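You operate a simulated robot arm through the tools that you are given. There is no shell and no other tool.

The job below is to be done with a simulated robot arm. You get a single attempt, and the scene is never put back.

JOB
Pack the brass-cage bearing with grease on the packer.
Fine: use the red plunger; plunger and bearing go back where they lay.

It is judged by the outcome, as a careful person would: the job done as asked, and still so three seconds after it is handed in. It fails if anything else is knocked over, pushed out of place, dropped, spilled or broken.

ROBOT AND FRAMES
A 7-joint arm with a two-finger parallel gripper, fixed in place. Base frame: the origin is at the foot of the arm, x ahead of it, y to its left, z up; the work surface is at about z = 880. Lengths are in mm, angles in rad, forces in N, time in s.
With the tool pointing down near the work surface it reaches from about 240 to 680 mm from the base axis. Its first joint turns from -1.152 to 1.152 rad. Payload 2.4 kg.
The tool frame sits at the grasp point between the pads (the TCP): z along the fingers, y along the line on which they close. The tips reach 30 mm beyond it. The gripper opens to 94 mm. The fingers are 28 mm wide and 10 mm thick; the gripper's body (50 by 96 mm) begins 55 mm behind the TCP.
Orientation is that of the tool frame in the base frame, as a unit quaternion [w, x, y, z]. With the fingers straight down and closing along the base's y, the tool's x points along the base's -x, its y along +y and its z along -z.

CONTROLS
- The arm moves only by the tool move_arm. Its arguments are lists of equal length, an entry for each row: "delta_rot": the turn, a rotation vector about the tool's x, y, z in units of 90 degrees (1.0 is 90 degrees), a list of three; "travel": the shift along the tool's x, y, z in units of 300 mm (1.0 is 300 mm), a list of three; "hand": the closure, from 0 (fully open) to 1 (shut). In form: {"delta_rot": [[wx, wy, wz], ...], "travel": [[dx, dy, dz], ...], "hand": [hand, ...]}. A call has 1 to 20 rows; each row is the pose to reach, as a shift and turn from the pose commanded when the call began, along the tool's axes at that moment. A call with a number of a shift or a turn outside -1 to 1 is refused whole. A row lasts 0.2 s, in which the tool goes at most 50 mm and 0.15 rad; a call with a longer step from one row to the next is refused whole, and so is a gripper value outside its range. Where a pose cannot be reached the arm comes as near as it can. A force on the tool above 90 N (or 10 N above the force at the start of the call, whichever is more), or a blocked arm, ends the call early, and 0.2 s more pass. Each finger travels about 153 mm/s and halts on what it meets, pressing with about 21 N; the grip force reading is that of the motor and also rises with nothing between the fingers. The clock runs only during rows and for 0.2 s after the last one: add rows that repeat a pose to give the fingers time. The reply holds the time, the measured pose of the TCP, the force on the tool along the base axes, the opening and the grip force, in the units named above and with some noise, with the torque about the TCP (base axes, N m) and any sound that the robot's microphone picked up.
- Cameras (640 x 400 px; columns grow to the right, rows downward): "scene" is fixed at [24.6, 459.7, 1457.6]; the picture's right is [-0.83, -0.56, 0.00], its down [-0.30, 0.45, -0.84] and it looks along [0.47, -0.70, -0.54] (base axes); focal length 375 px, centre (320, 200). "wrist" rides on the gripper at [76, 14, -103] in the tool frame; the picture's right is [-0.18, 0.98, 0.00], its down [-0.75, -0.14, -0.64] and it looks along [-0.63, -0.12, 0.77] (tool axes); focal length 243 px, centre (320, 200).
- snapshot(camera): a new picture of that camera. It takes no simulated time.
- probe_pixels(camera, pixels): for up to 12 pixels [column, row] of the newest picture of that camera ("zoom" is the newest enlarged one), the place [x, y, z] in the base frame of the surface seen there, good to about 2 mm, but the place of the scene camera against the robot may be out by one fixed shift of up to 18 mm in any direction. It takes no simulated time.
- enlarge(camera, box): a new picture of the part [left, top, right, bottom] of that camera's present view, enlarged. It takes no simulated time.
- finish_job(): hands the job in; it is judged then, once.

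Leave the gripper open and the arm clear of the work at the hand-in unless told otherwise.

The tools are called as name(argument=value, ...) on one line, values as JSON. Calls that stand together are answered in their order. move_arm: Moves the arm, as the interface text tells. Its arguments: {"type":"object","properties":{"delta_rot":{"type":"array"},"travel":{"type":"array"},"hand":{"type":"array"}},"required":["delta_rot","travel","hand"]} The other tools are called the same way: snapshot (camera) takes a picture; probe_pixels (camera, pixels) gives the place of the surface under pixels of a picture; enlarge (camera, box) takes an enlarged picture of a part of a camera's view; finish_job () hands the job in.

At the start:

```text
time_s: 0.0
tool_pos: [382.1, -79.3, 1175.2]
orientation: [0.0, 0.0, 1.0, 0.0]
ft_force: [0.3, -0.4, -0.7]
ft_torque: [0.03, 0.0, -0.02]
opening: 94.0
finger_force: 0.1
```

scene: 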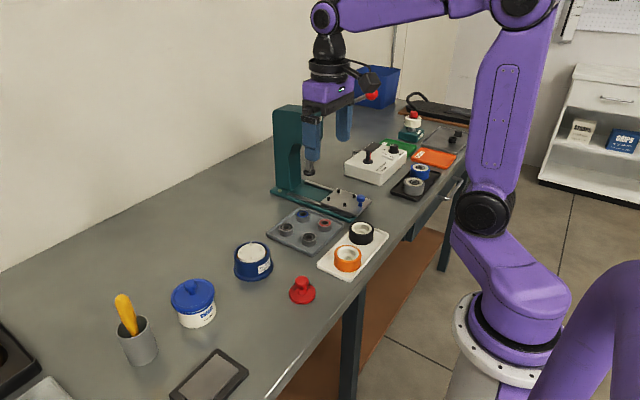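
wrist: 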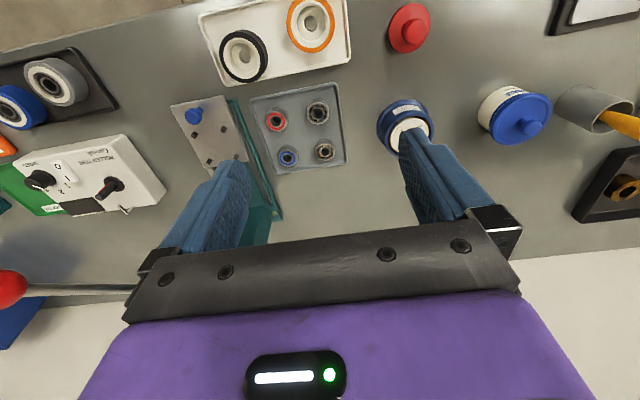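

I'll start by looking closely at the scene: the bearing tray (around wrist px 300,125), the blue tub at (405,120), the red plunger at (408,28), and the rest of the bench.

enlarge(camera="wrist", box=[230, 60, 390, 180])

enlarge(camera="wrist", box=[360, 0, 640, 175])

enlarge(camera="scene", box=[220, 180, 400, 310])

enlarge(camera="scene", box=[0, 230, 330, 400])

enlarge(camera="wrist", box=[0, 0, 240, 220])

```text
3.33 times, centred on (310, 120) of wrist
```

zoom: 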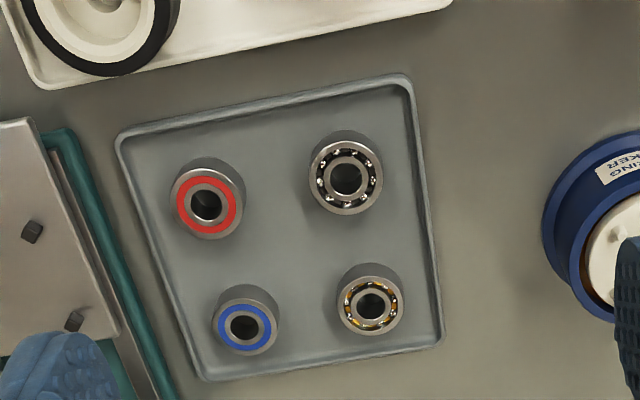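

```text
2.29 times, centred on (500, 88) of wrist
```

zoom: 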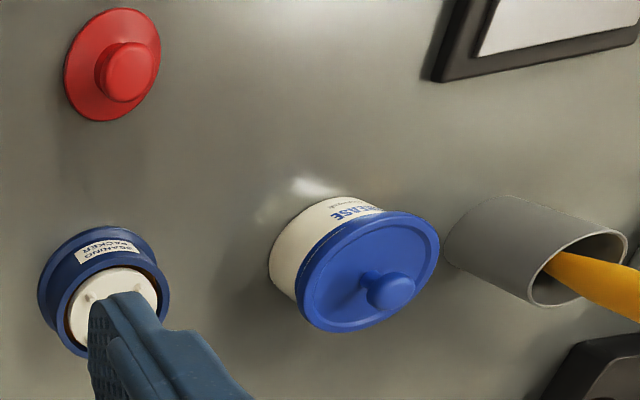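

```text
3.08 times, centred on (310, 245) of scene
```

zoom: 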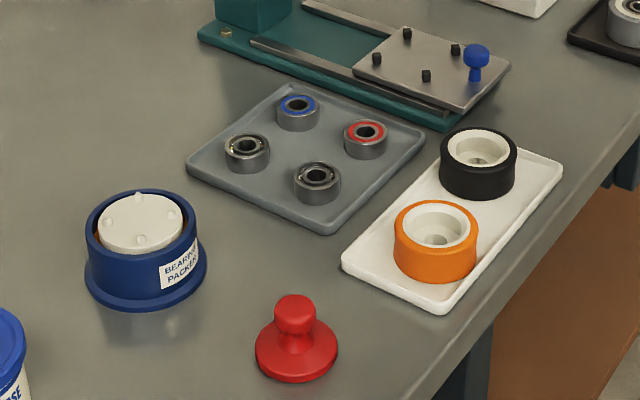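

```text
1.94 times, centred on (165, 315) of scene
```

zoom: 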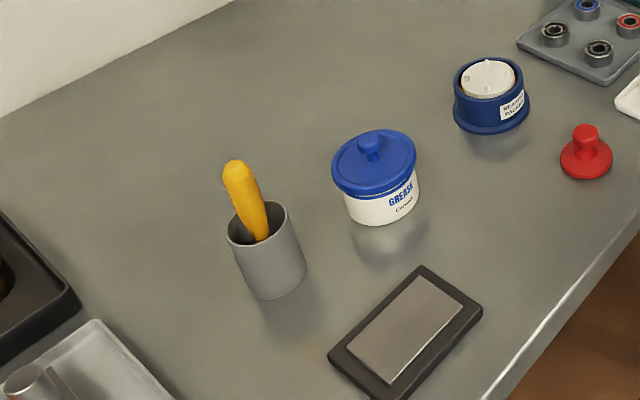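

```text
1.82 times, centred on (120, 110) of wrist
```

zoom: 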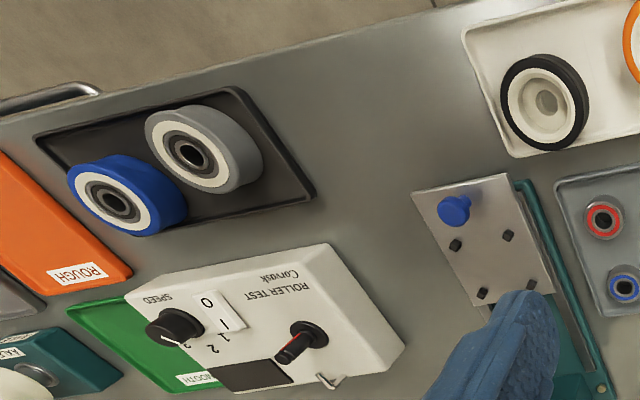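

The brass-cage bearing is the one at wrist (323,150); its neighbour at (317,110) has a steel cage. I'll get positions from the wrist view, first taking a fresh picture.

snapshot(camera="wrist")

enlarge(camera="wrist", box=[290, 80, 450, 180])

probe_pixels(camera="wrist", pixels=[[325, 150], [317, 112], [405, 22], [412, 30], [390, 38], [400, 122], [425, 105], [525, 128], [335, 162], [255, 105], [338, 85], [440, 60]])

```text
taken
```

wrist: 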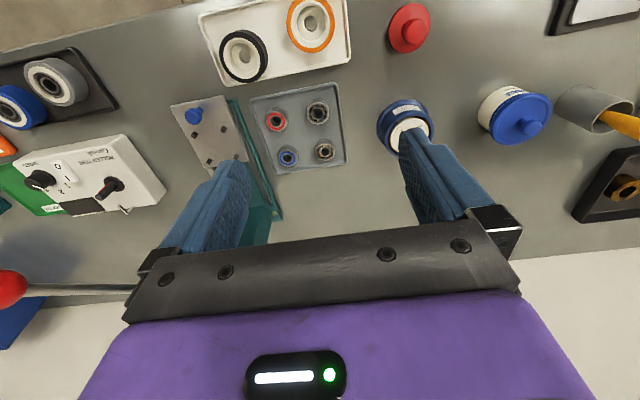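

```text
4.00 times, centred on (370, 130) of wrist
```

zoom: 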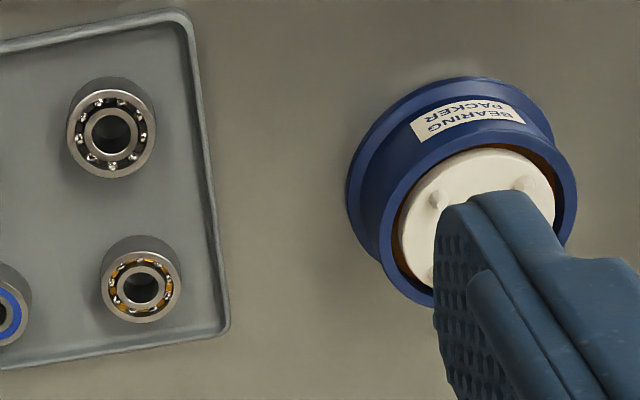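

```text
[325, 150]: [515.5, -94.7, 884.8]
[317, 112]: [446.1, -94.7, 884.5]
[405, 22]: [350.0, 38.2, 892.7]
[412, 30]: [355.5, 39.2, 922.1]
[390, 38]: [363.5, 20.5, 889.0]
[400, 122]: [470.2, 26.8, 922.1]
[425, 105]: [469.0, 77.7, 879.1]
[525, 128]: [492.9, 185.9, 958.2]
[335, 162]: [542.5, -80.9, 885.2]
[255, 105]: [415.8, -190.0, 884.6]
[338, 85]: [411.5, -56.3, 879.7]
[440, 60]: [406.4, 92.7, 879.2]
```

The wrist probe gives brass bearing ≈(510,-95), packer ≈(480,30), plunger ≈(356,39). Next I'll move the open hand over to a closer view of the packer and plunger, staying high.

move_arm(delta_rot=[[0, 0, 0], [0, 0, 0], [0, 0, 0], [0, 0, 0], [0, 0, 0], [0, 0, 0]], travel=[[0.01, 0.09, 0.08], [0.02, 0.18, 0.16], [0.03, 0.27, 0.24], [0.04, 0.36, 0.32], [0.05, 0.437, 0.4], [0.05, 0.437, 0.4]], hand=[0, 0, 0, 0, 0, 0])

snapshot(camera="wrist")

snapshot(camera="scene")

```text
time_s: 1.4
tool_pos: [366.2, 51.7, 1055.4]
orientation: [-0.001, 0.0, 1.0, 0.0]
ft_force: [0.2, -0.3, 0.4]
ft_torque: [-0.02, -0.02, 0.04]
opening: 94.0
finger_force: 0.2
```

```text
taken
```

wrist: 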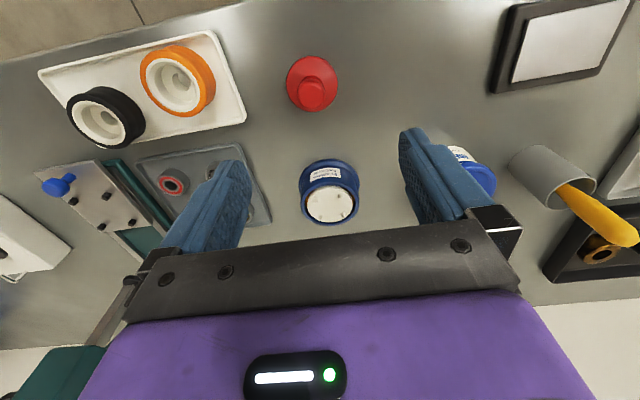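

```text
taken
```

scene: 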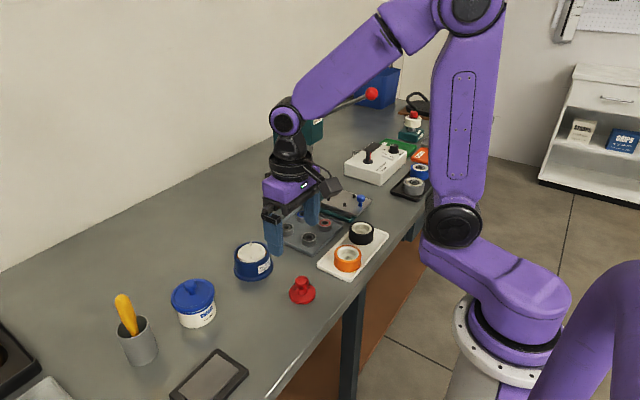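

Now I'll enlarge the packer (330,192) and plunger (313,83) in the wrist view.

enlarge(camera="wrist", box=[282, 147, 378, 232])

probe_pixels(camera="zoom", pixels=[[320, 360], [190, 360], [490, 330], [340, 510], [330, 300], [250, 310], [440, 290]])

enlarge(camera="wrist", box=[265, 43, 361, 123])

```text
4.71 times, centred on (330, 190) of wrist
```

zoom: 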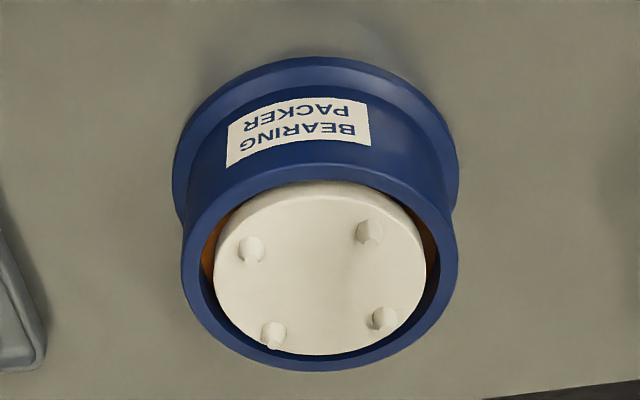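

```text
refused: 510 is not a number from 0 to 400
```

```text
5.00 times, centred on (313, 83) of wrist
```

zoom: 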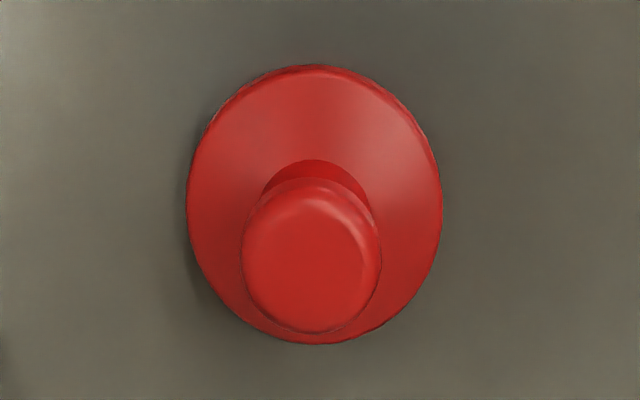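

The white disc has four pegs, with brown grease around it. I'll probe both objects now.

probe_pixels(camera="zoom", pixels=[[314, 250], [314, 200], [250, 260], [372, 260], [314, 320], [314, 110], [194, 200], [436, 200], [314, 80], [312, 335], [314, 66]])

probe_pixels(camera="wrist", pixels=[[329, 205], [315, 199], [340, 195], [343, 214], [320, 217], [308, 205], [350, 203], [330, 188], [331, 222], [303, 205], [355, 200], [329, 226]])

```text
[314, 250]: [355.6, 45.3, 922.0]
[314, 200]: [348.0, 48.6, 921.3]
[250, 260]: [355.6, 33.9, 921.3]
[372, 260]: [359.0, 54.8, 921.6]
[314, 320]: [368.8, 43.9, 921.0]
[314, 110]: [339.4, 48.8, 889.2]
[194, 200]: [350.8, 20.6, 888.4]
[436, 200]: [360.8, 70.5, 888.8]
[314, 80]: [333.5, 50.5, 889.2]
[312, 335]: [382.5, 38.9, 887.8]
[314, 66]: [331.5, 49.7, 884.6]
```

```text
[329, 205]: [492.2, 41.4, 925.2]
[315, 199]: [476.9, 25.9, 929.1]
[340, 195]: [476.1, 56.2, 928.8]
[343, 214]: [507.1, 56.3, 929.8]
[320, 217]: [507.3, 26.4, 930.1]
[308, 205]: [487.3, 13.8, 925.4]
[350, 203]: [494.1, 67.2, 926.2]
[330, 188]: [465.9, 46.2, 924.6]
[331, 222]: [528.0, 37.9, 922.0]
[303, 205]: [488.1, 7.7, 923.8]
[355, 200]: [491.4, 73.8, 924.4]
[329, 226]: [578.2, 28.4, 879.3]
```

Plate centre is ≈(491.7,41.2), top z≈925 with pegs to 930; plunger centre is ≈(356.5,45), knob top 922, flange top 888. Now I'll move over to look at the bearing tray.

move_arm(delta_rot=[[0, 0, 0], [0, 0, 0], [0, 0, 0], [0, 0, 0], [0, 0, 0]], travel=[[-0.03, -0.12, 0.02], [-0.06, -0.24, 0.04], [-0.1, -0.36, 0.06], [-0.13, -0.42, 0.08], [-0.13, -0.42, 0.08]], hand=[0, 0, 0, 0, 0])

snapshot(camera="wrist")

```text
time_s: 2.6
tool_pos: [405.0, -76.3, 1032.5]
orientation: [0.0, 0.0, 1.0, 0.0]
ft_force: [-0.6, 0.1, 0.4]
ft_torque: [0.0, 0.0, 0.0]
opening: 93.8
finger_force: 0.1
```

```text
taken
```

wrist: 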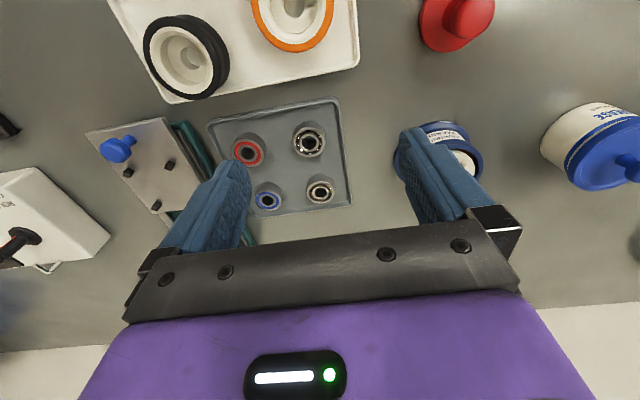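

Enlarging the bearing tray around (320,190).

enlarge(camera="wrist", box=[280, 160, 360, 210])

probe_pixels(camera="wrist", pixels=[[309, 189], [332, 188], [320, 182], [320, 202], [312, 183], [329, 198], [320, 192], [320, 178], [310, 142], [340, 170], [300, 205], [320, 210]])

```text
8.00 times, centred on (320, 185) of wrist
```

zoom: 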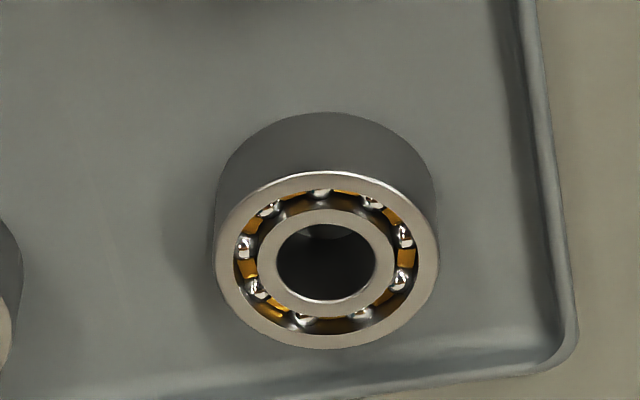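

```text
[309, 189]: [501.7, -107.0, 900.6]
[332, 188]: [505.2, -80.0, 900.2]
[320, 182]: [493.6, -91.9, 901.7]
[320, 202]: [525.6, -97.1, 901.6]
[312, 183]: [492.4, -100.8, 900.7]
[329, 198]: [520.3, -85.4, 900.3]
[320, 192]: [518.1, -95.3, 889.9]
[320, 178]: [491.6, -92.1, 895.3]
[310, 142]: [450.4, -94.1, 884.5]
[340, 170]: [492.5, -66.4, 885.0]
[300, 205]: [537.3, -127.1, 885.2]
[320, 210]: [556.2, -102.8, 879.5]
```

I'll probe the brass bearing's rim in the enlarged picture, to fit its centre and diameter.

probe_pixels(camera="zoom", pixels=[[222, 262], [430, 262], [326, 180], [326, 340], [252, 205], [402, 205], [252, 318], [402, 318], [224, 200], [432, 200], [326, 116], [326, 290]])

```text
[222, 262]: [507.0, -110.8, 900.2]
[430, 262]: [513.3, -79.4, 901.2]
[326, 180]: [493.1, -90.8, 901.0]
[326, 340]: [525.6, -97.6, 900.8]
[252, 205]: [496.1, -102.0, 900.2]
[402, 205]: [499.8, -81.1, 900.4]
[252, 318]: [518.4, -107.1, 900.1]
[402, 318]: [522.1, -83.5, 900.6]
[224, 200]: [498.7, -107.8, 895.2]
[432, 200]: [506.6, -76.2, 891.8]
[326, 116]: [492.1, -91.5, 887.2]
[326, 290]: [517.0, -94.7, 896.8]
```

The brass bearing is centred ≈(509.7,-94.6), OD ≈34 mm, from z≈885 to 901. I'll hover over it at TCP z≈965 with the fingers pre-closed to ≈50 mm so they miss its neighbours.

move_arm(delta_rot=[[0, 0, 0], [0, 0, 0], [0, 0, 0], [0, 0, 0], [0, 0, 0], [0, 0, 0]], travel=[[-0.12, -0.02, 0.05], [-0.24, -0.04, 0.1], [-0.349, -0.066, 0.16], [-0.349, -0.066, 0.22], [-0.349, -0.066, 0.22], [-0.349, -0.066, 0.22]], hand=[0.2, 0.468, 0.468, 0.468, 0.468, 0.468])

snapshot(camera="wrist")

enlarge(camera="wrist", box=[240, 100, 400, 200])

```text
time_s: 4.0
tool_pos: [509.8, -96.9, 963.8]
orientation: [0.0, 0.0, 1.0, 0.0]
ft_force: [0.4, 0.7, -0.2]
ft_torque: [0.01, 0.01, -0.03]
opening: 49.9
finger_force: 0.0
```

```text
taken
```

wrist: 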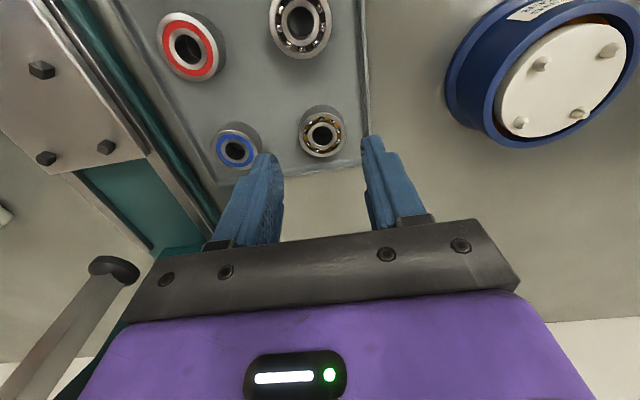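

```text
4.00 times, centred on (320, 150) of wrist
```

zoom: 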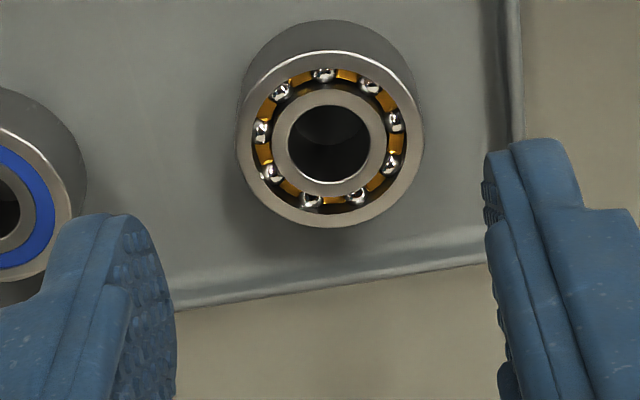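

Good close view. Probing the bearing top rim, the tray wall, the blue-sealed bearing and the packer pegs (540,64), (609,50), (521,123), (578,113).

probe_pixels(camera="zoom", pixels=[[244, 140], [416, 140], [330, 60], [330, 218], [268, 80], [390, 78], [268, 205], [392, 205], [505, 60], [330, 290], [60, 230], [20, 270]])

probe_pixels(camera="wrist", pixels=[[540, 64], [609, 50], [521, 123], [578, 113], [562, 85], [503, 90], [625, 70], [570, 30], [545, 133], [486, 95], [635, 60]])

```text
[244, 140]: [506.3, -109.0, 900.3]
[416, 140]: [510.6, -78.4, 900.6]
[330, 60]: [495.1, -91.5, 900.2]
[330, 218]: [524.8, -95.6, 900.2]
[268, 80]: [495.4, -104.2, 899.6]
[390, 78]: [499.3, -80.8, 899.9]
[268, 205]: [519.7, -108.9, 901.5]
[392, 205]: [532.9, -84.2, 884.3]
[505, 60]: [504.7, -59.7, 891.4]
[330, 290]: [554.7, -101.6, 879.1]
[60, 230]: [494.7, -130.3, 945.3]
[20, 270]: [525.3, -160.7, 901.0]
```

```text
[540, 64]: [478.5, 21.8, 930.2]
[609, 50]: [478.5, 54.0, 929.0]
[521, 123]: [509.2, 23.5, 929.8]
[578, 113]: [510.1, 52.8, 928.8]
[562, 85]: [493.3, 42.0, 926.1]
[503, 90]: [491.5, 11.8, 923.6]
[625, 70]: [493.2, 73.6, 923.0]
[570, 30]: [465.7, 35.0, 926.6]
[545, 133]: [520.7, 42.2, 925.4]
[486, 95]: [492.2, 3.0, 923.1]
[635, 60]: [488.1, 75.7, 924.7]
```

The rim fits a centre of ≈(509.3,-93.8). I'll hold still for several readings, to separate noise from real offset.

move_arm(delta_rot=[[0, 0, 0]], travel=[[0, 0, 0]], hand=[0.468])

move_arm(delta_rot=[[0, 0, 0]], travel=[[0, 0, 0]], hand=[0.468])

move_arm(delta_rot=[[0, 0, 0]], travel=[[0, 0, 0]], hand=[0.468])

```text
time_s: 4.4
tool_pos: [508.1, -96.6, 965.1]
orientation: [0.0, -0.001, 1.0, 0.0]
ft_force: [0.3, -0.5, -0.1]
ft_torque: [0.03, 0.0, -0.01]
opening: 49.8
finger_force: 0.0
```

```text
time_s: 4.8
tool_pos: [508.1, -97.1, 965.8]
orientation: [-0.001, 0.001, 1.0, 0.0]
ft_force: [0.6, 0.4, -0.7]
ft_torque: [-0.02, -0.01, 0.03]
opening: 50.0
finger_force: 0.0
```

```text
time_s: 5.2
tool_pos: [509.1, -97.1, 963.9]
orientation: [-0.001, 0.0, 1.0, 0.0]
ft_force: [-0.4, -0.2, 0.1]
ft_torque: [0.01, 0.02, 0.02]
opening: 50.0
finger_force: 0.0
```

The averaged pose is ≈(508.8,-96.9,964.7), so I shift +0.5 in x and +2.9 in y. Then I go down to TCP z≈923 (tips at ≈893, just above the tray lip at 891), opening ≈46.

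move_arm(delta_rot=[[0, 0, 0], [0, 0, 0], [0, 0, 0], [0, 0, 0], [0, 0, 0]], travel=[[-0.0017, 0.0095, 0], [-0.0017, 0.0095, 0.05], [-0.0017, 0.0095, 0.1], [-0.0017, 0.0095, 0.139], [-0.0017, 0.0095, 0.139]], hand=[0.51, 0.51, 0.51, 0.51, 0.51])

snapshot(camera="wrist")

enlarge(camera="wrist", box=[240, 100, 400, 200])

enlarge(camera="scene", box=[240, 180, 380, 280])

```text
time_s: 6.4
tool_pos: [510.0, -91.9, 921.6]
orientation: [0.0, 0.0, 1.0, 0.001]
ft_force: [-0.5, -0.9, 1.4]
ft_torque: [0.01, 0.02, -0.01]
opening: 46.2
finger_force: 0.1
```

```text
taken
```

wrist: 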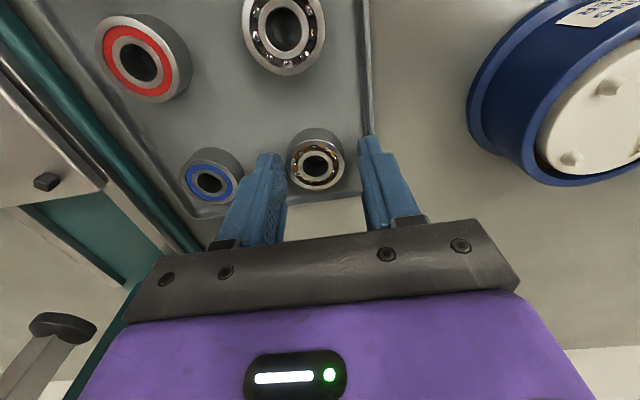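

```text
4.00 times, centred on (320, 150) of wrist
```

zoom: 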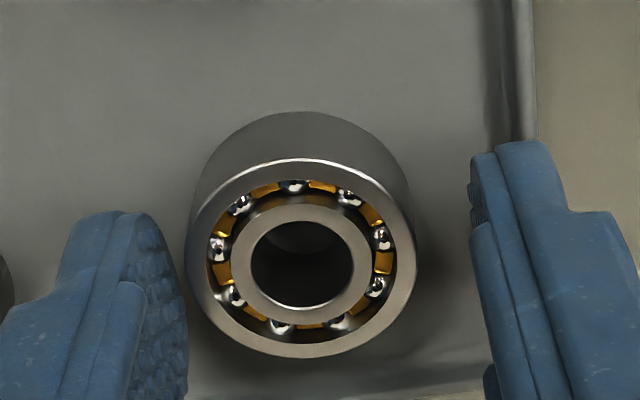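

```text
4.00 times, centred on (310, 230) of scene
```

zoom: 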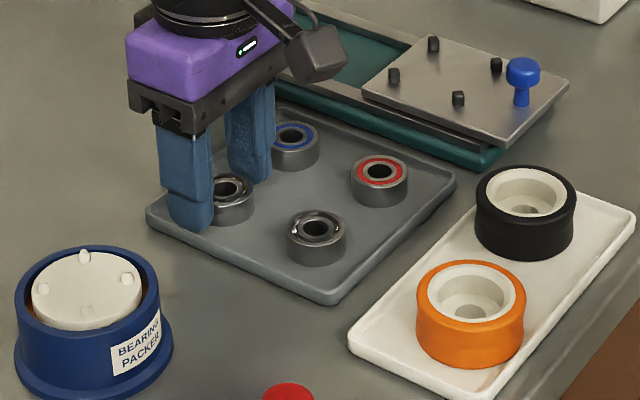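

The bearing (zoom 303,258) sits ≈2 mm towards −y of the finger middle. I nudge y by −2 mm and x by −0.8 mm, and read again.

move_arm(delta_rot=[[0, 0, 0], [0, 0, 0], [0, 0, 0]], travel=[[0.0027, -0.007, -0.003], [0.0027, -0.007, -0.003], [0.0027, -0.007, -0.003]], hand=[0.51, 0.51, 0.51])

enlarge(camera="wrist", box=[240, 100, 400, 200])

```text
time_s: 7.2
tool_pos: [509.8, -95.1, 922.9]
orientation: [0.0, 0.0, 1.0, 0.0]
ft_force: [-0.5, 1.2, -0.4]
ft_torque: [0.0, -0.01, -0.03]
opening: 46.0
finger_force: 0.1
```

```text
4.00 times, centred on (320, 150) of wrist
```

zoom: 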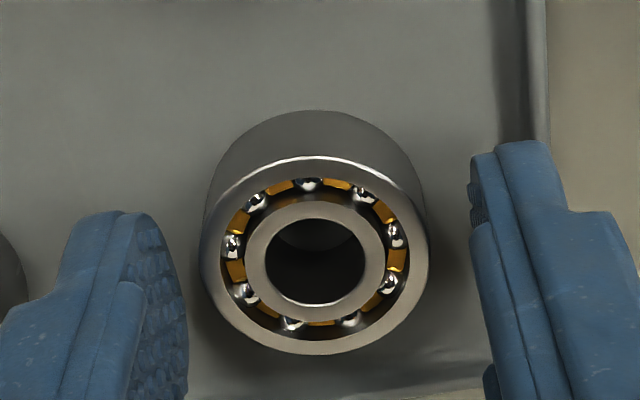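

Now it's centred to within about 1 mm. Closing on the bearing.

move_arm(delta_rot=[[0, 0, 0], [0, 0, 0], [0, 0, 0], [0, 0, 0]], travel=[[0, -0.0025, 0], [0, -0.0025, 0], [0, -0.0025, 0], [0, -0.0025, 0]], hand=[0.56, 0.64, 1, 1])

enlarge(camera="wrist", box=[240, 100, 400, 200])

```text
time_s: 8.2
tool_pos: [509.9, -96.8, 923.1]
orientation: [0.0, 0.0, 1.0, 0.0]
ft_force: [0.1, 0.0, 0.2]
ft_torque: [-0.02, 0.02, 0.03]
opening: 33.6
finger_force: 21.4
```

```text
4.00 times, centred on (320, 150) of wrist
```

zoom: 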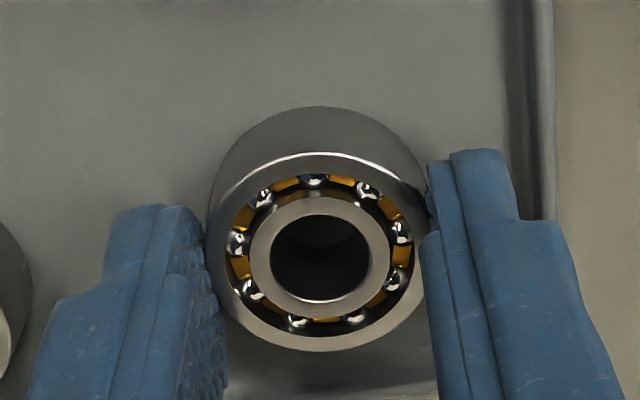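

Gripped at 33.6 mm opening. Now lifting straight up 80 mm and looking.

move_arm(delta_rot=[[0, 0, 0], [0, 0, 0], [0, 0, 0], [0, 0, 0], [0, 0, 0]], travel=[[0, 0, -0.04], [0, 0, -0.12], [0, 0, -0.2], [0, 0, -0.27], [0, 0, -0.27]], hand=[1, 1, 1, 1, 1])

snapshot(camera="wrist")

snapshot(camera="scene")

```text
time_s: 9.4
tool_pos: [509.2, -94.2, 1006.0]
orientation: [-0.001, 0.0, 1.0, 0.0]
ft_force: [0.2, 0.7, -1.3]
ft_torque: [-0.04, 0.01, -0.04]
opening: 33.4
finger_force: 21.5
```

```text
taken
```

wrist: 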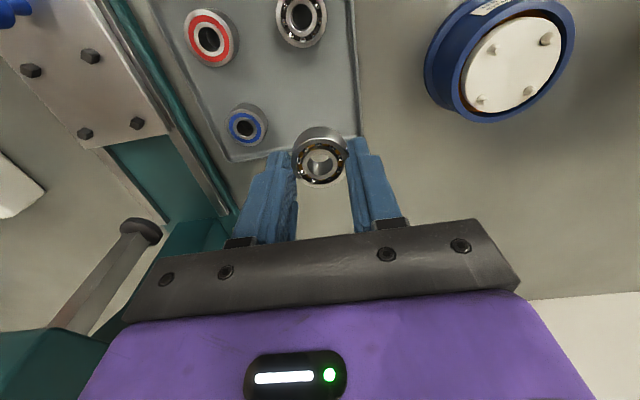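

```text
taken
```

scene: 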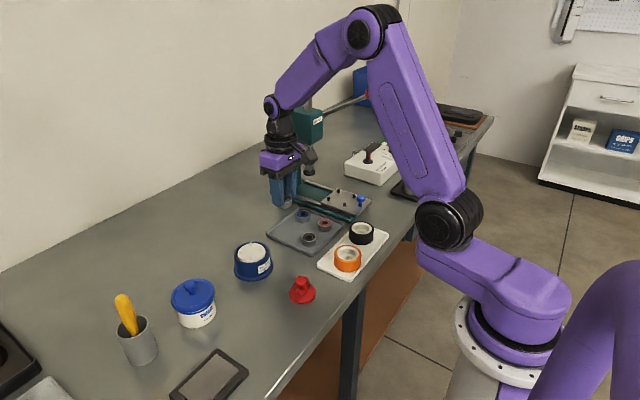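

The brass bearing is held. I'll enlarge the packer in this view and probe the pegs and the held bearing together.

enlarge(camera="wrist", box=[440, 0, 600, 130])

probe_pixels(camera="wrist", pixels=[[492, 49], [545, 38], [482, 99], [528, 90], [511, 72], [466, 76], [558, 55], [298, 165], [340, 164], [320, 183], [320, 145]])

```text
3.08 times, centred on (520, 65) of wrist
```

zoom: 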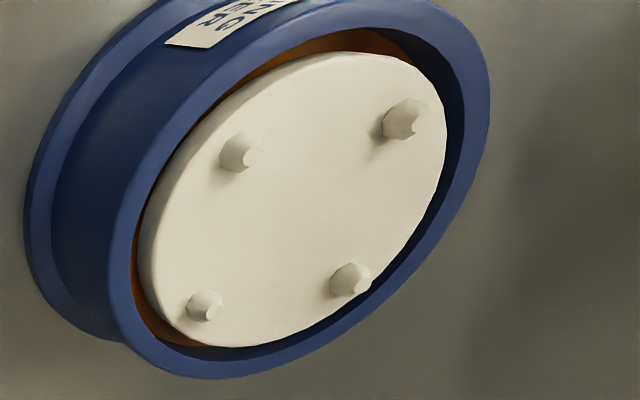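

```text
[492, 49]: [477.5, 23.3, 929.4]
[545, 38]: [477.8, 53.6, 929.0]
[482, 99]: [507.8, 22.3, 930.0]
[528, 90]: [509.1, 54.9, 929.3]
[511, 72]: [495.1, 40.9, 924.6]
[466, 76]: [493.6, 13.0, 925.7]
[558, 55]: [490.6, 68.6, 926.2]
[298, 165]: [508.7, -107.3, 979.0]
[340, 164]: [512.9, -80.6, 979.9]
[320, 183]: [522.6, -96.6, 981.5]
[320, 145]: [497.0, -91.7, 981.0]
```

The pegs average ≈(493,38.5) here, and the bearing is centred at the TCP. I carry it at this height to (493,39), above the packer.

move_arm(delta_rot=[[0, 0, 0], [0, 0, 0], [0, 0, 0], [0, 0, 0], [0, 0, 0], [0, 0, 0]], travel=[[0.01, 0.1, 0], [0.025, 0.22, 0], [0.04, 0.34, 0], [0.055, 0.443, 0], [0.055, 0.443, 0], [0.055, 0.443, 0]], hand=[1, 1, 1, 1, 1, 1])

snapshot(camera="wrist")

enlarge(camera="wrist", box=[240, 100, 400, 200])

```text
time_s: 10.8
tool_pos: [491.9, 39.6, 1003.7]
orientation: [0.001, -0.001, 1.0, 0.0]
ft_force: [0.4, -0.4, -0.4]
ft_torque: [0.0, 0.0, -0.01]
opening: 33.9
finger_force: 21.0
```

```text
taken
```

wrist: 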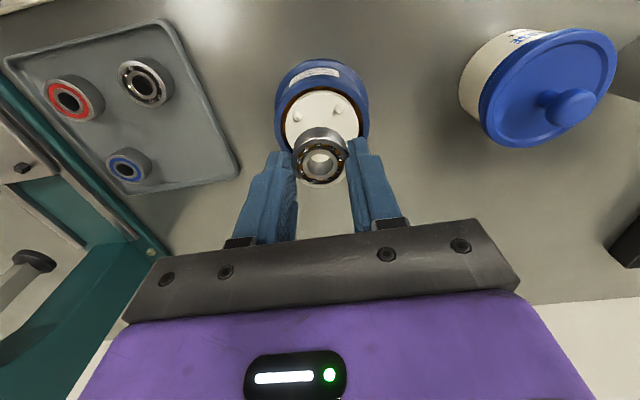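

```text
4.00 times, centred on (320, 150) of wrist
```

zoom: 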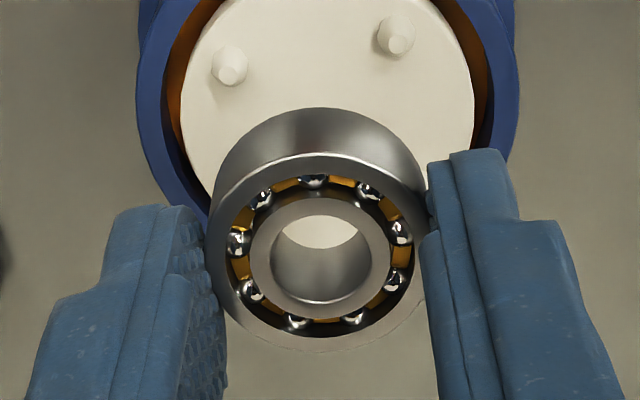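

The pegs show at zoom (230,68) and (396,38). Probing pegs, plate edges and the bearing rim in this one picture.

probe_pixels(camera="zoom", pixels=[[231, 75], [397, 42], [231, 60], [396, 28], [183, 90], [472, 90], [220, 262], [418, 262], [318, 165], [318, 338], [320, 50], [320, 10]])

move_arm(delta_rot=[[0, 0, 0]], travel=[[0, 0, 0]], hand=[1])

move_arm(delta_rot=[[0, 0, 0]], travel=[[0, 0, 0]], hand=[1])

```text
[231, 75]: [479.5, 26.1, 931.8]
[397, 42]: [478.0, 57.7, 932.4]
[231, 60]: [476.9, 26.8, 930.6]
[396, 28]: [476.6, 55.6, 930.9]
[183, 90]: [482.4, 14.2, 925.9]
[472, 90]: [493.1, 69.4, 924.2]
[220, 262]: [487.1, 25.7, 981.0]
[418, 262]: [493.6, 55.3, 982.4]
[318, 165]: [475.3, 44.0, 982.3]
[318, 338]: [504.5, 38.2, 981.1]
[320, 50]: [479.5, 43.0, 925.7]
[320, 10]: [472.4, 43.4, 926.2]
```

```text
time_s: 11.2
tool_pos: [490.1, 39.2, 1004.3]
orientation: [0.0, 0.0, 1.0, -0.001]
ft_force: [0.3, -0.7, -0.5]
ft_torque: [-0.01, -0.02, 0.02]
opening: 33.6
finger_force: 21.2
```

```text
time_s: 11.6
tool_pos: [490.9, 39.7, 1004.5]
orientation: [0.0, -0.001, 1.0, 0.0]
ft_force: [-0.8, 0.1, -0.9]
ft_torque: [0.03, 0.03, -0.02]
opening: 33.6
finger_force: 20.9
```

The bearing centre reads ≈(490.1,40.8) against a plate centre of ≈(493.3,41.5). I shift +3.2 in x and +0.7 in y, lower 28 mm to just above the pegs, and look again.

move_arm(delta_rot=[[0, 0, 0], [0, 0, 0], [0, 0, 0], [0, 0, 0]], travel=[[-0.0105, 0.0023, 0], [-0.0105, 0.0023, 0.05], [-0.0105, 0.0023, 0.093], [-0.0105, 0.0023, 0.093]], hand=[1, 1, 1, 1])

snapshot(camera="wrist")

enlarge(camera="wrist", box=[240, 100, 400, 200])

enlarge(camera="scene", box=[210, 200, 310, 290])

```text
time_s: 12.6
tool_pos: [496.2, 38.9, 976.1]
orientation: [0.0, 0.001, 1.0, 0.001]
ft_force: [-0.1, 0.1, -1.2]
ft_torque: [0.01, 0.01, -0.01]
opening: 33.6
finger_force: 20.9
```

```text
taken
```

wrist: 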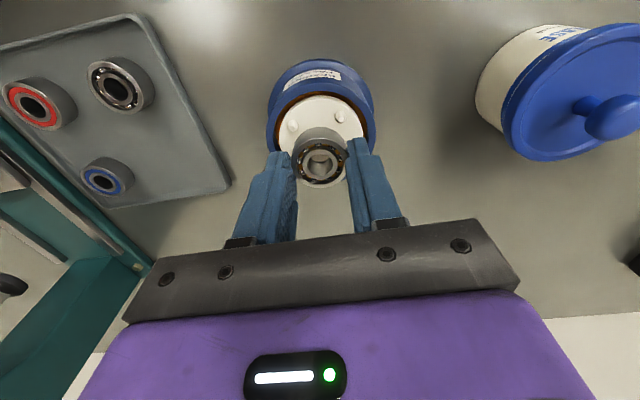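

```text
4.00 times, centred on (320, 150) of wrist
```

zoom: 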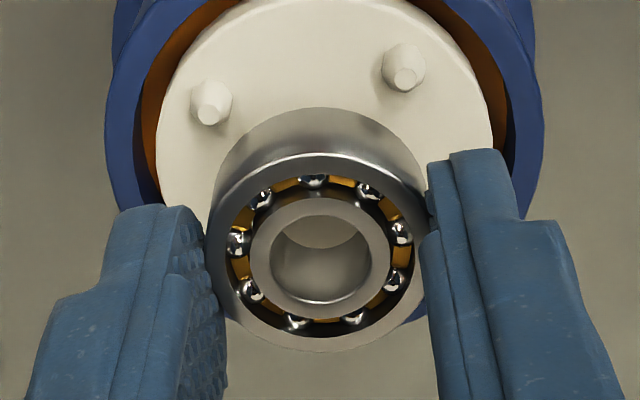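

```text
4.44 times, centred on (260, 245) of scene
```

zoom: 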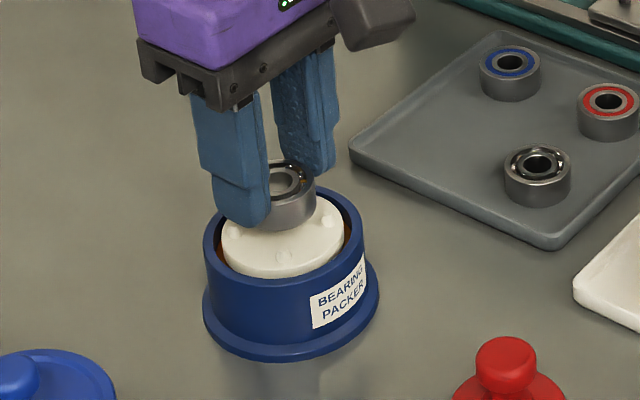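

Checking the offset again at this height, using pegs (211,110) and (404,75) in a fresh wrist enlargement.

enlarge(camera="wrist", box=[240, 100, 400, 200])

probe_pixels(camera="zoom", pixels=[[210, 115], [405, 78], [210, 102], [404, 66], [165, 130], [489, 130], [220, 262], [418, 262], [318, 165], [318, 338], [250, 25], [318, 240]])

move_arm(delta_rot=[[0, 0, 0]], travel=[[0, 0, 0]], hand=[1])

move_arm(delta_rot=[[0, 0, 0]], travel=[[0, 0, 0]], hand=[1])

```text
4.00 times, centred on (320, 150) of wrist
```

zoom: 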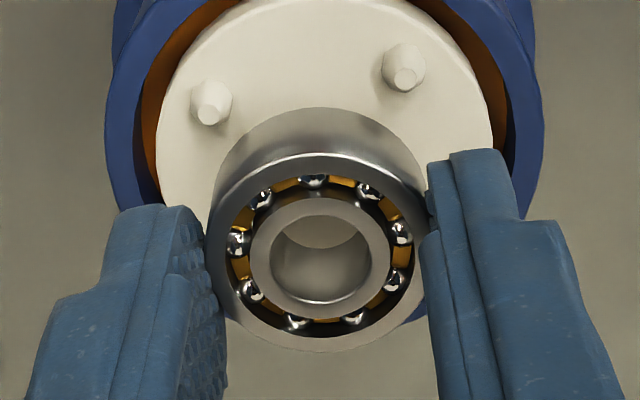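

```text
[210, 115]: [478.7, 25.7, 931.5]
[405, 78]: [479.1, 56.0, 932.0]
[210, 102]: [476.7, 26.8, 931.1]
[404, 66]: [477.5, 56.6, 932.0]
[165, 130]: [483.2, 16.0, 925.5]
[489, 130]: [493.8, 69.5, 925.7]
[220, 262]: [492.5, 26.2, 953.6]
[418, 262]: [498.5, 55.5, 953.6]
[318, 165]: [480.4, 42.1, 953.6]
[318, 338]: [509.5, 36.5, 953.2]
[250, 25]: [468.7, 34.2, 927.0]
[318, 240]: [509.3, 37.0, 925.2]
```

```text
time_s: 13.0
tool_pos: [495.9, 39.2, 977.1]
orientation: [0.001, 0.0, 1.0, 0.0]
ft_force: [-0.6, -0.5, 0.4]
ft_torque: [0.0, 0.04, 0.0]
opening: 33.5
finger_force: 20.5
```

```text
time_s: 13.4
tool_pos: [495.4, 38.5, 977.4]
orientation: [-0.001, 0.0, 1.0, 0.0]
ft_force: [-0.2, 0.1, -0.4]
ft_torque: [-0.01, 0.01, 0.02]
opening: 33.7
finger_force: 20.8
```

Bearing is ≈1.7 mm too far in +x and ≈0.8 mm short in y. Correcting and lowering 5 mm, then looking again.

move_arm(delta_rot=[[0, 0, 0], [0, 0, 0], [0, 0, 0]], travel=[[0.0057, 0.0028, 0], [0.0057, 0.0028, 0.017], [0.0057, 0.0028, 0.017]], hand=[1, 1, 1])

enlarge(camera="wrist", box=[240, 100, 400, 200])

probe_pixels(camera="zoom", pixels=[[220, 262], [418, 262], [318, 165], [318, 338], [252, 190], [385, 190], [250, 325], [385, 325]])

```text
time_s: 14.2
tool_pos: [494.9, 39.6, 972.5]
orientation: [0.0, 0.001, 1.0, 0.0]
ft_force: [1.1, -0.6, -0.8]
ft_torque: [-0.02, 0.02, -0.01]
opening: 33.4
finger_force: 21.4
```

```text
4.00 times, centred on (320, 150) of wrist
```

zoom: 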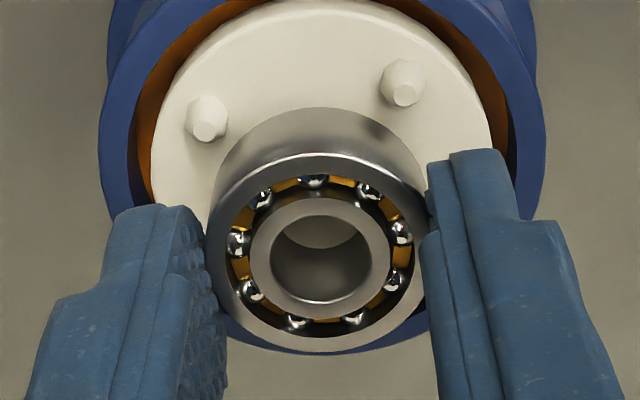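

```text
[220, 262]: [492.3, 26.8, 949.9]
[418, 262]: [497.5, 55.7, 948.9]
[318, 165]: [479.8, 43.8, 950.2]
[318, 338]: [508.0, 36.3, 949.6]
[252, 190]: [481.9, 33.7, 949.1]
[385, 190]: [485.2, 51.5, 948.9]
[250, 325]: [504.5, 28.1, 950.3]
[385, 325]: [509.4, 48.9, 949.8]
```

Bearing reads (494.7,40.6) against a plate centre of ≈(493.6,41.0), with the bottom at ≈933.6. A small further correction, then lower slowly 6 mm between the pegs, watching the force.

move_arm(delta_rot=[[0, 0, 0], [0, 0, 0], [0, 0, 0], [0, 0, 0]], travel=[[0.0033, 0.0013, 0], [0.0033, 0.0013, 0.008], [0.0033, 0.0013, 0.016], [0.0033, 0.0013, 0.02]], hand=[1, 1, 1, 1])

enlarge(camera="wrist", box=[240, 100, 400, 200])

probe_pixels(camera="zoom", pixels=[[220, 262], [418, 262], [318, 165], [318, 338], [252, 190], [385, 190], [250, 325], [385, 325]])

enlarge(camera="scene", box=[220, 210, 300, 290])

```text
time_s: 15.2
tool_pos: [494.3, 40.9, 966.5]
orientation: [0.0, 0.0, 1.0, 0.0]
ft_force: [0.1, -0.6, -1.1]
ft_torque: [0.03, -0.02, 0.03]
opening: 33.6
finger_force: 20.5
```

```text
4.00 times, centred on (320, 150) of wrist
```

zoom: 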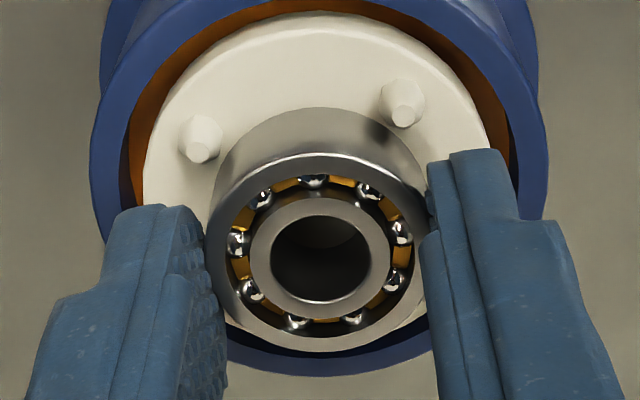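

```text
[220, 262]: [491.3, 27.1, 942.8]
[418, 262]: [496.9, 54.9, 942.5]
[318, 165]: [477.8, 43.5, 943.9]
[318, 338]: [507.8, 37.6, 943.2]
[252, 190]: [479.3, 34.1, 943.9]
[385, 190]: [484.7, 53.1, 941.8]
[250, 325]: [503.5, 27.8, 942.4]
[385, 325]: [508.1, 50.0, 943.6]
```

```text
5.00 times, centred on (260, 250) of scene
```

zoom: 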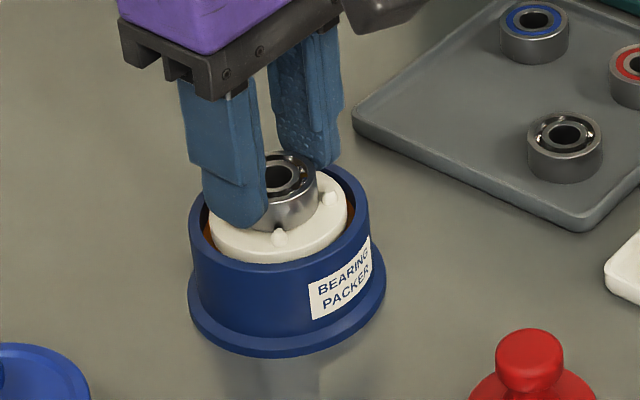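

The bearing bottom is ≈927 and it sits inside the pegs with no contact force. Lowering 1.5 mm more.

move_arm(delta_rot=[[0, 0, 0], [0, 0, 0]], travel=[[0, 0, 0.003], [0, 0, 0.005]], hand=[1, 1])

move_arm(delta_rot=[[0, 0, 0], [0, 0, 0]], travel=[[0, 0, 0.002], [0, 0, 0.003]], hand=[1, 1])

```text
time_s: 15.8
tool_pos: [493.7, 40.2, 964.8]
orientation: [0.0, -0.001, 1.0, 0.0]
ft_force: [0.2, -0.5, 0.9]
ft_torque: [0.01, 0.0, 0.03]
opening: 33.5
finger_force: 21.0
```

```text
time_s: 16.4
tool_pos: [495.0, 40.5, 963.9]
orientation: [0.001, 0.0, 1.0, -0.001]
ft_force: [-0.9, 0.4, 1.8]
ft_torque: [0.04, -0.02, 0.01]
opening: 33.8
finger_force: 20.9
```

Force is beginning to rise (1.8 N). One more small step.

move_arm(delta_rot=[[0, 0, 0], [0, 0, 0]], travel=[[0, 0, 0.002], [0, 0, 0.003]], hand=[1, 1])

enlarge(camera="wrist", box=[240, 100, 400, 200])

```text
time_s: 17.0
tool_pos: [493.7, 40.1, 963.2]
orientation: [0.001, 0.0, 1.0, 0.001]
ft_force: [-0.1, -0.2, 2.7]
ft_torque: [0.0, -0.01, -0.01]
opening: 33.6
finger_force: 21.3
```

```text
4.00 times, centred on (320, 150) of wrist
```

zoom: 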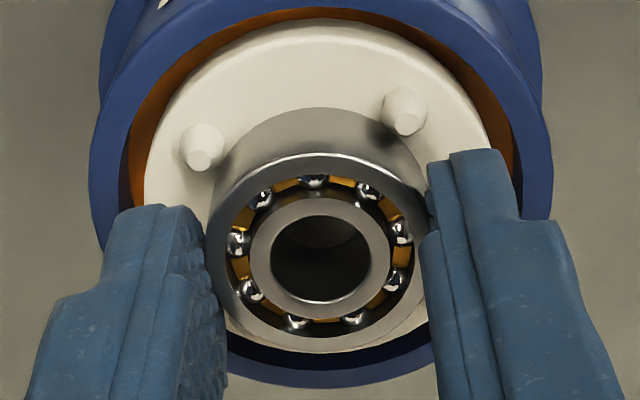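

In contact at z≈963. Opening to ≈50 mm, waiting, then going straight up.

move_arm(delta_rot=[[0, 0, 0], [0, 0, 0], [0, 0, 0], [0, 0, 0], [0, 0, 0], [0, 0, 0], [0, 0, 0]], travel=[[0, 0, 0], [0, 0, 0], [0, 0, -0.03], [0, 0, -0.1], [0, 0, -0.2], [0, 0, -0.25], [0, 0, -0.25]], hand=[0.5, 0.468, 0.468, 0.468, 0.468, 0.468, 0.468])

snapshot(camera="wrist")

enlarge(camera="wrist", box=[240, 60, 400, 160])

enlarge(camera="scene", box=[210, 210, 330, 310])

```text
time_s: 18.6
tool_pos: [492.6, 40.3, 1039.0]
orientation: [0.0, 0.0, 1.0, 0.0]
ft_force: [-0.4, -0.1, 0.4]
ft_torque: [-0.01, -0.02, -0.01]
opening: 50.2
finger_force: 0.2
```

```text
taken
```

wrist: 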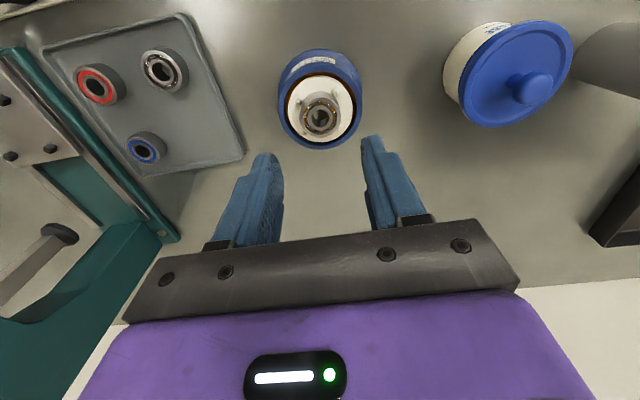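

```text
4.00 times, centred on (320, 110) of wrist
```

zoom: 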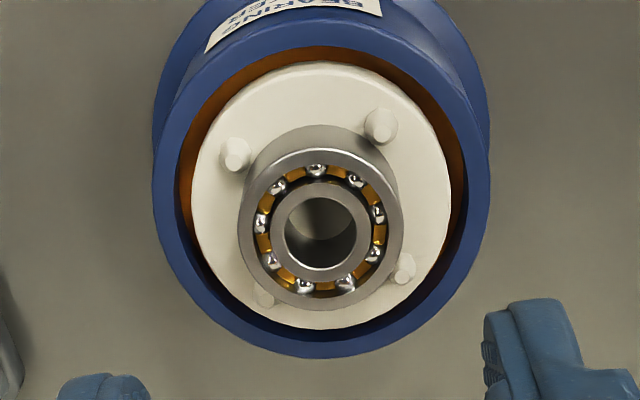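

```text
4.00 times, centred on (270, 260) of scene
```

zoom: 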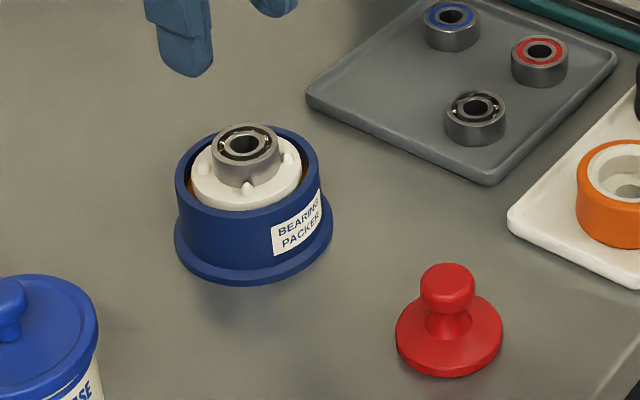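

The bearing sits flat inside the four pegs. Next, the red plunger: go horizontally to above (356.5,45), then down to TCP z≈975, and look.

move_arm(delta_rot=[[0, 0, 0], [0, 0, 0], [0, 0, 0], [0, 0, 0], [0, 0, 0], [0, 0, 0], [0, 0, 0]], travel=[[0.12, 0.005, 0], [0.25, 0.01, 0], [0.38, 0.015, 0], [0.453, 0.0157, 0.08], [0.453, 0.0157, 0.18], [0.453, 0.0157, 0.213], [0.453, 0.0157, 0.213]], hand=[0.468, 0.468, 0.468, 0.468, 0.468, 0.468, 0.468])

snapshot(camera="wrist")

enlarge(camera="wrist", box=[240, 80, 400, 180])

enlarge(camera="scene", box=[260, 240, 340, 310])

```text
time_s: 20.2
tool_pos: [357.0, 43.6, 974.3]
orientation: [0.0, 0.0, 1.0, 0.0]
ft_force: [0.2, -0.6, 0.0]
ft_torque: [0.03, -0.02, -0.01]
opening: 49.9
finger_force: 0.0
```

```text
taken
```

wrist: 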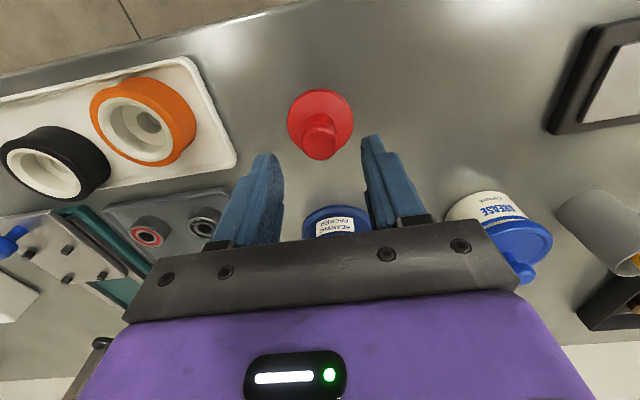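

```text
4.00 times, centred on (320, 130) of wrist
```

zoom: 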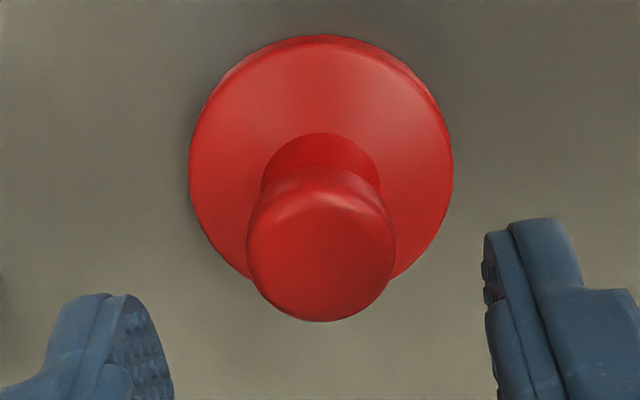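

```text
5.71 times, centred on (300, 275) of scene
```

zoom: 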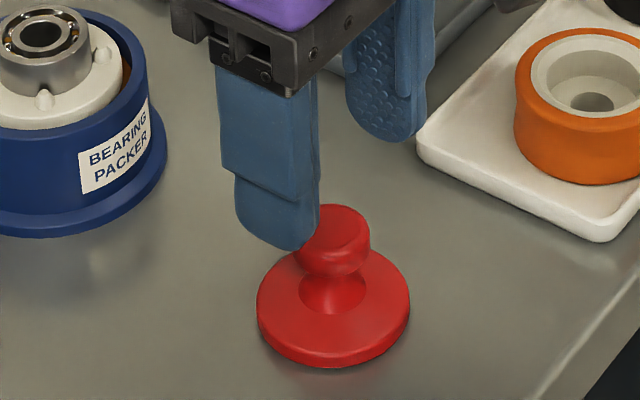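

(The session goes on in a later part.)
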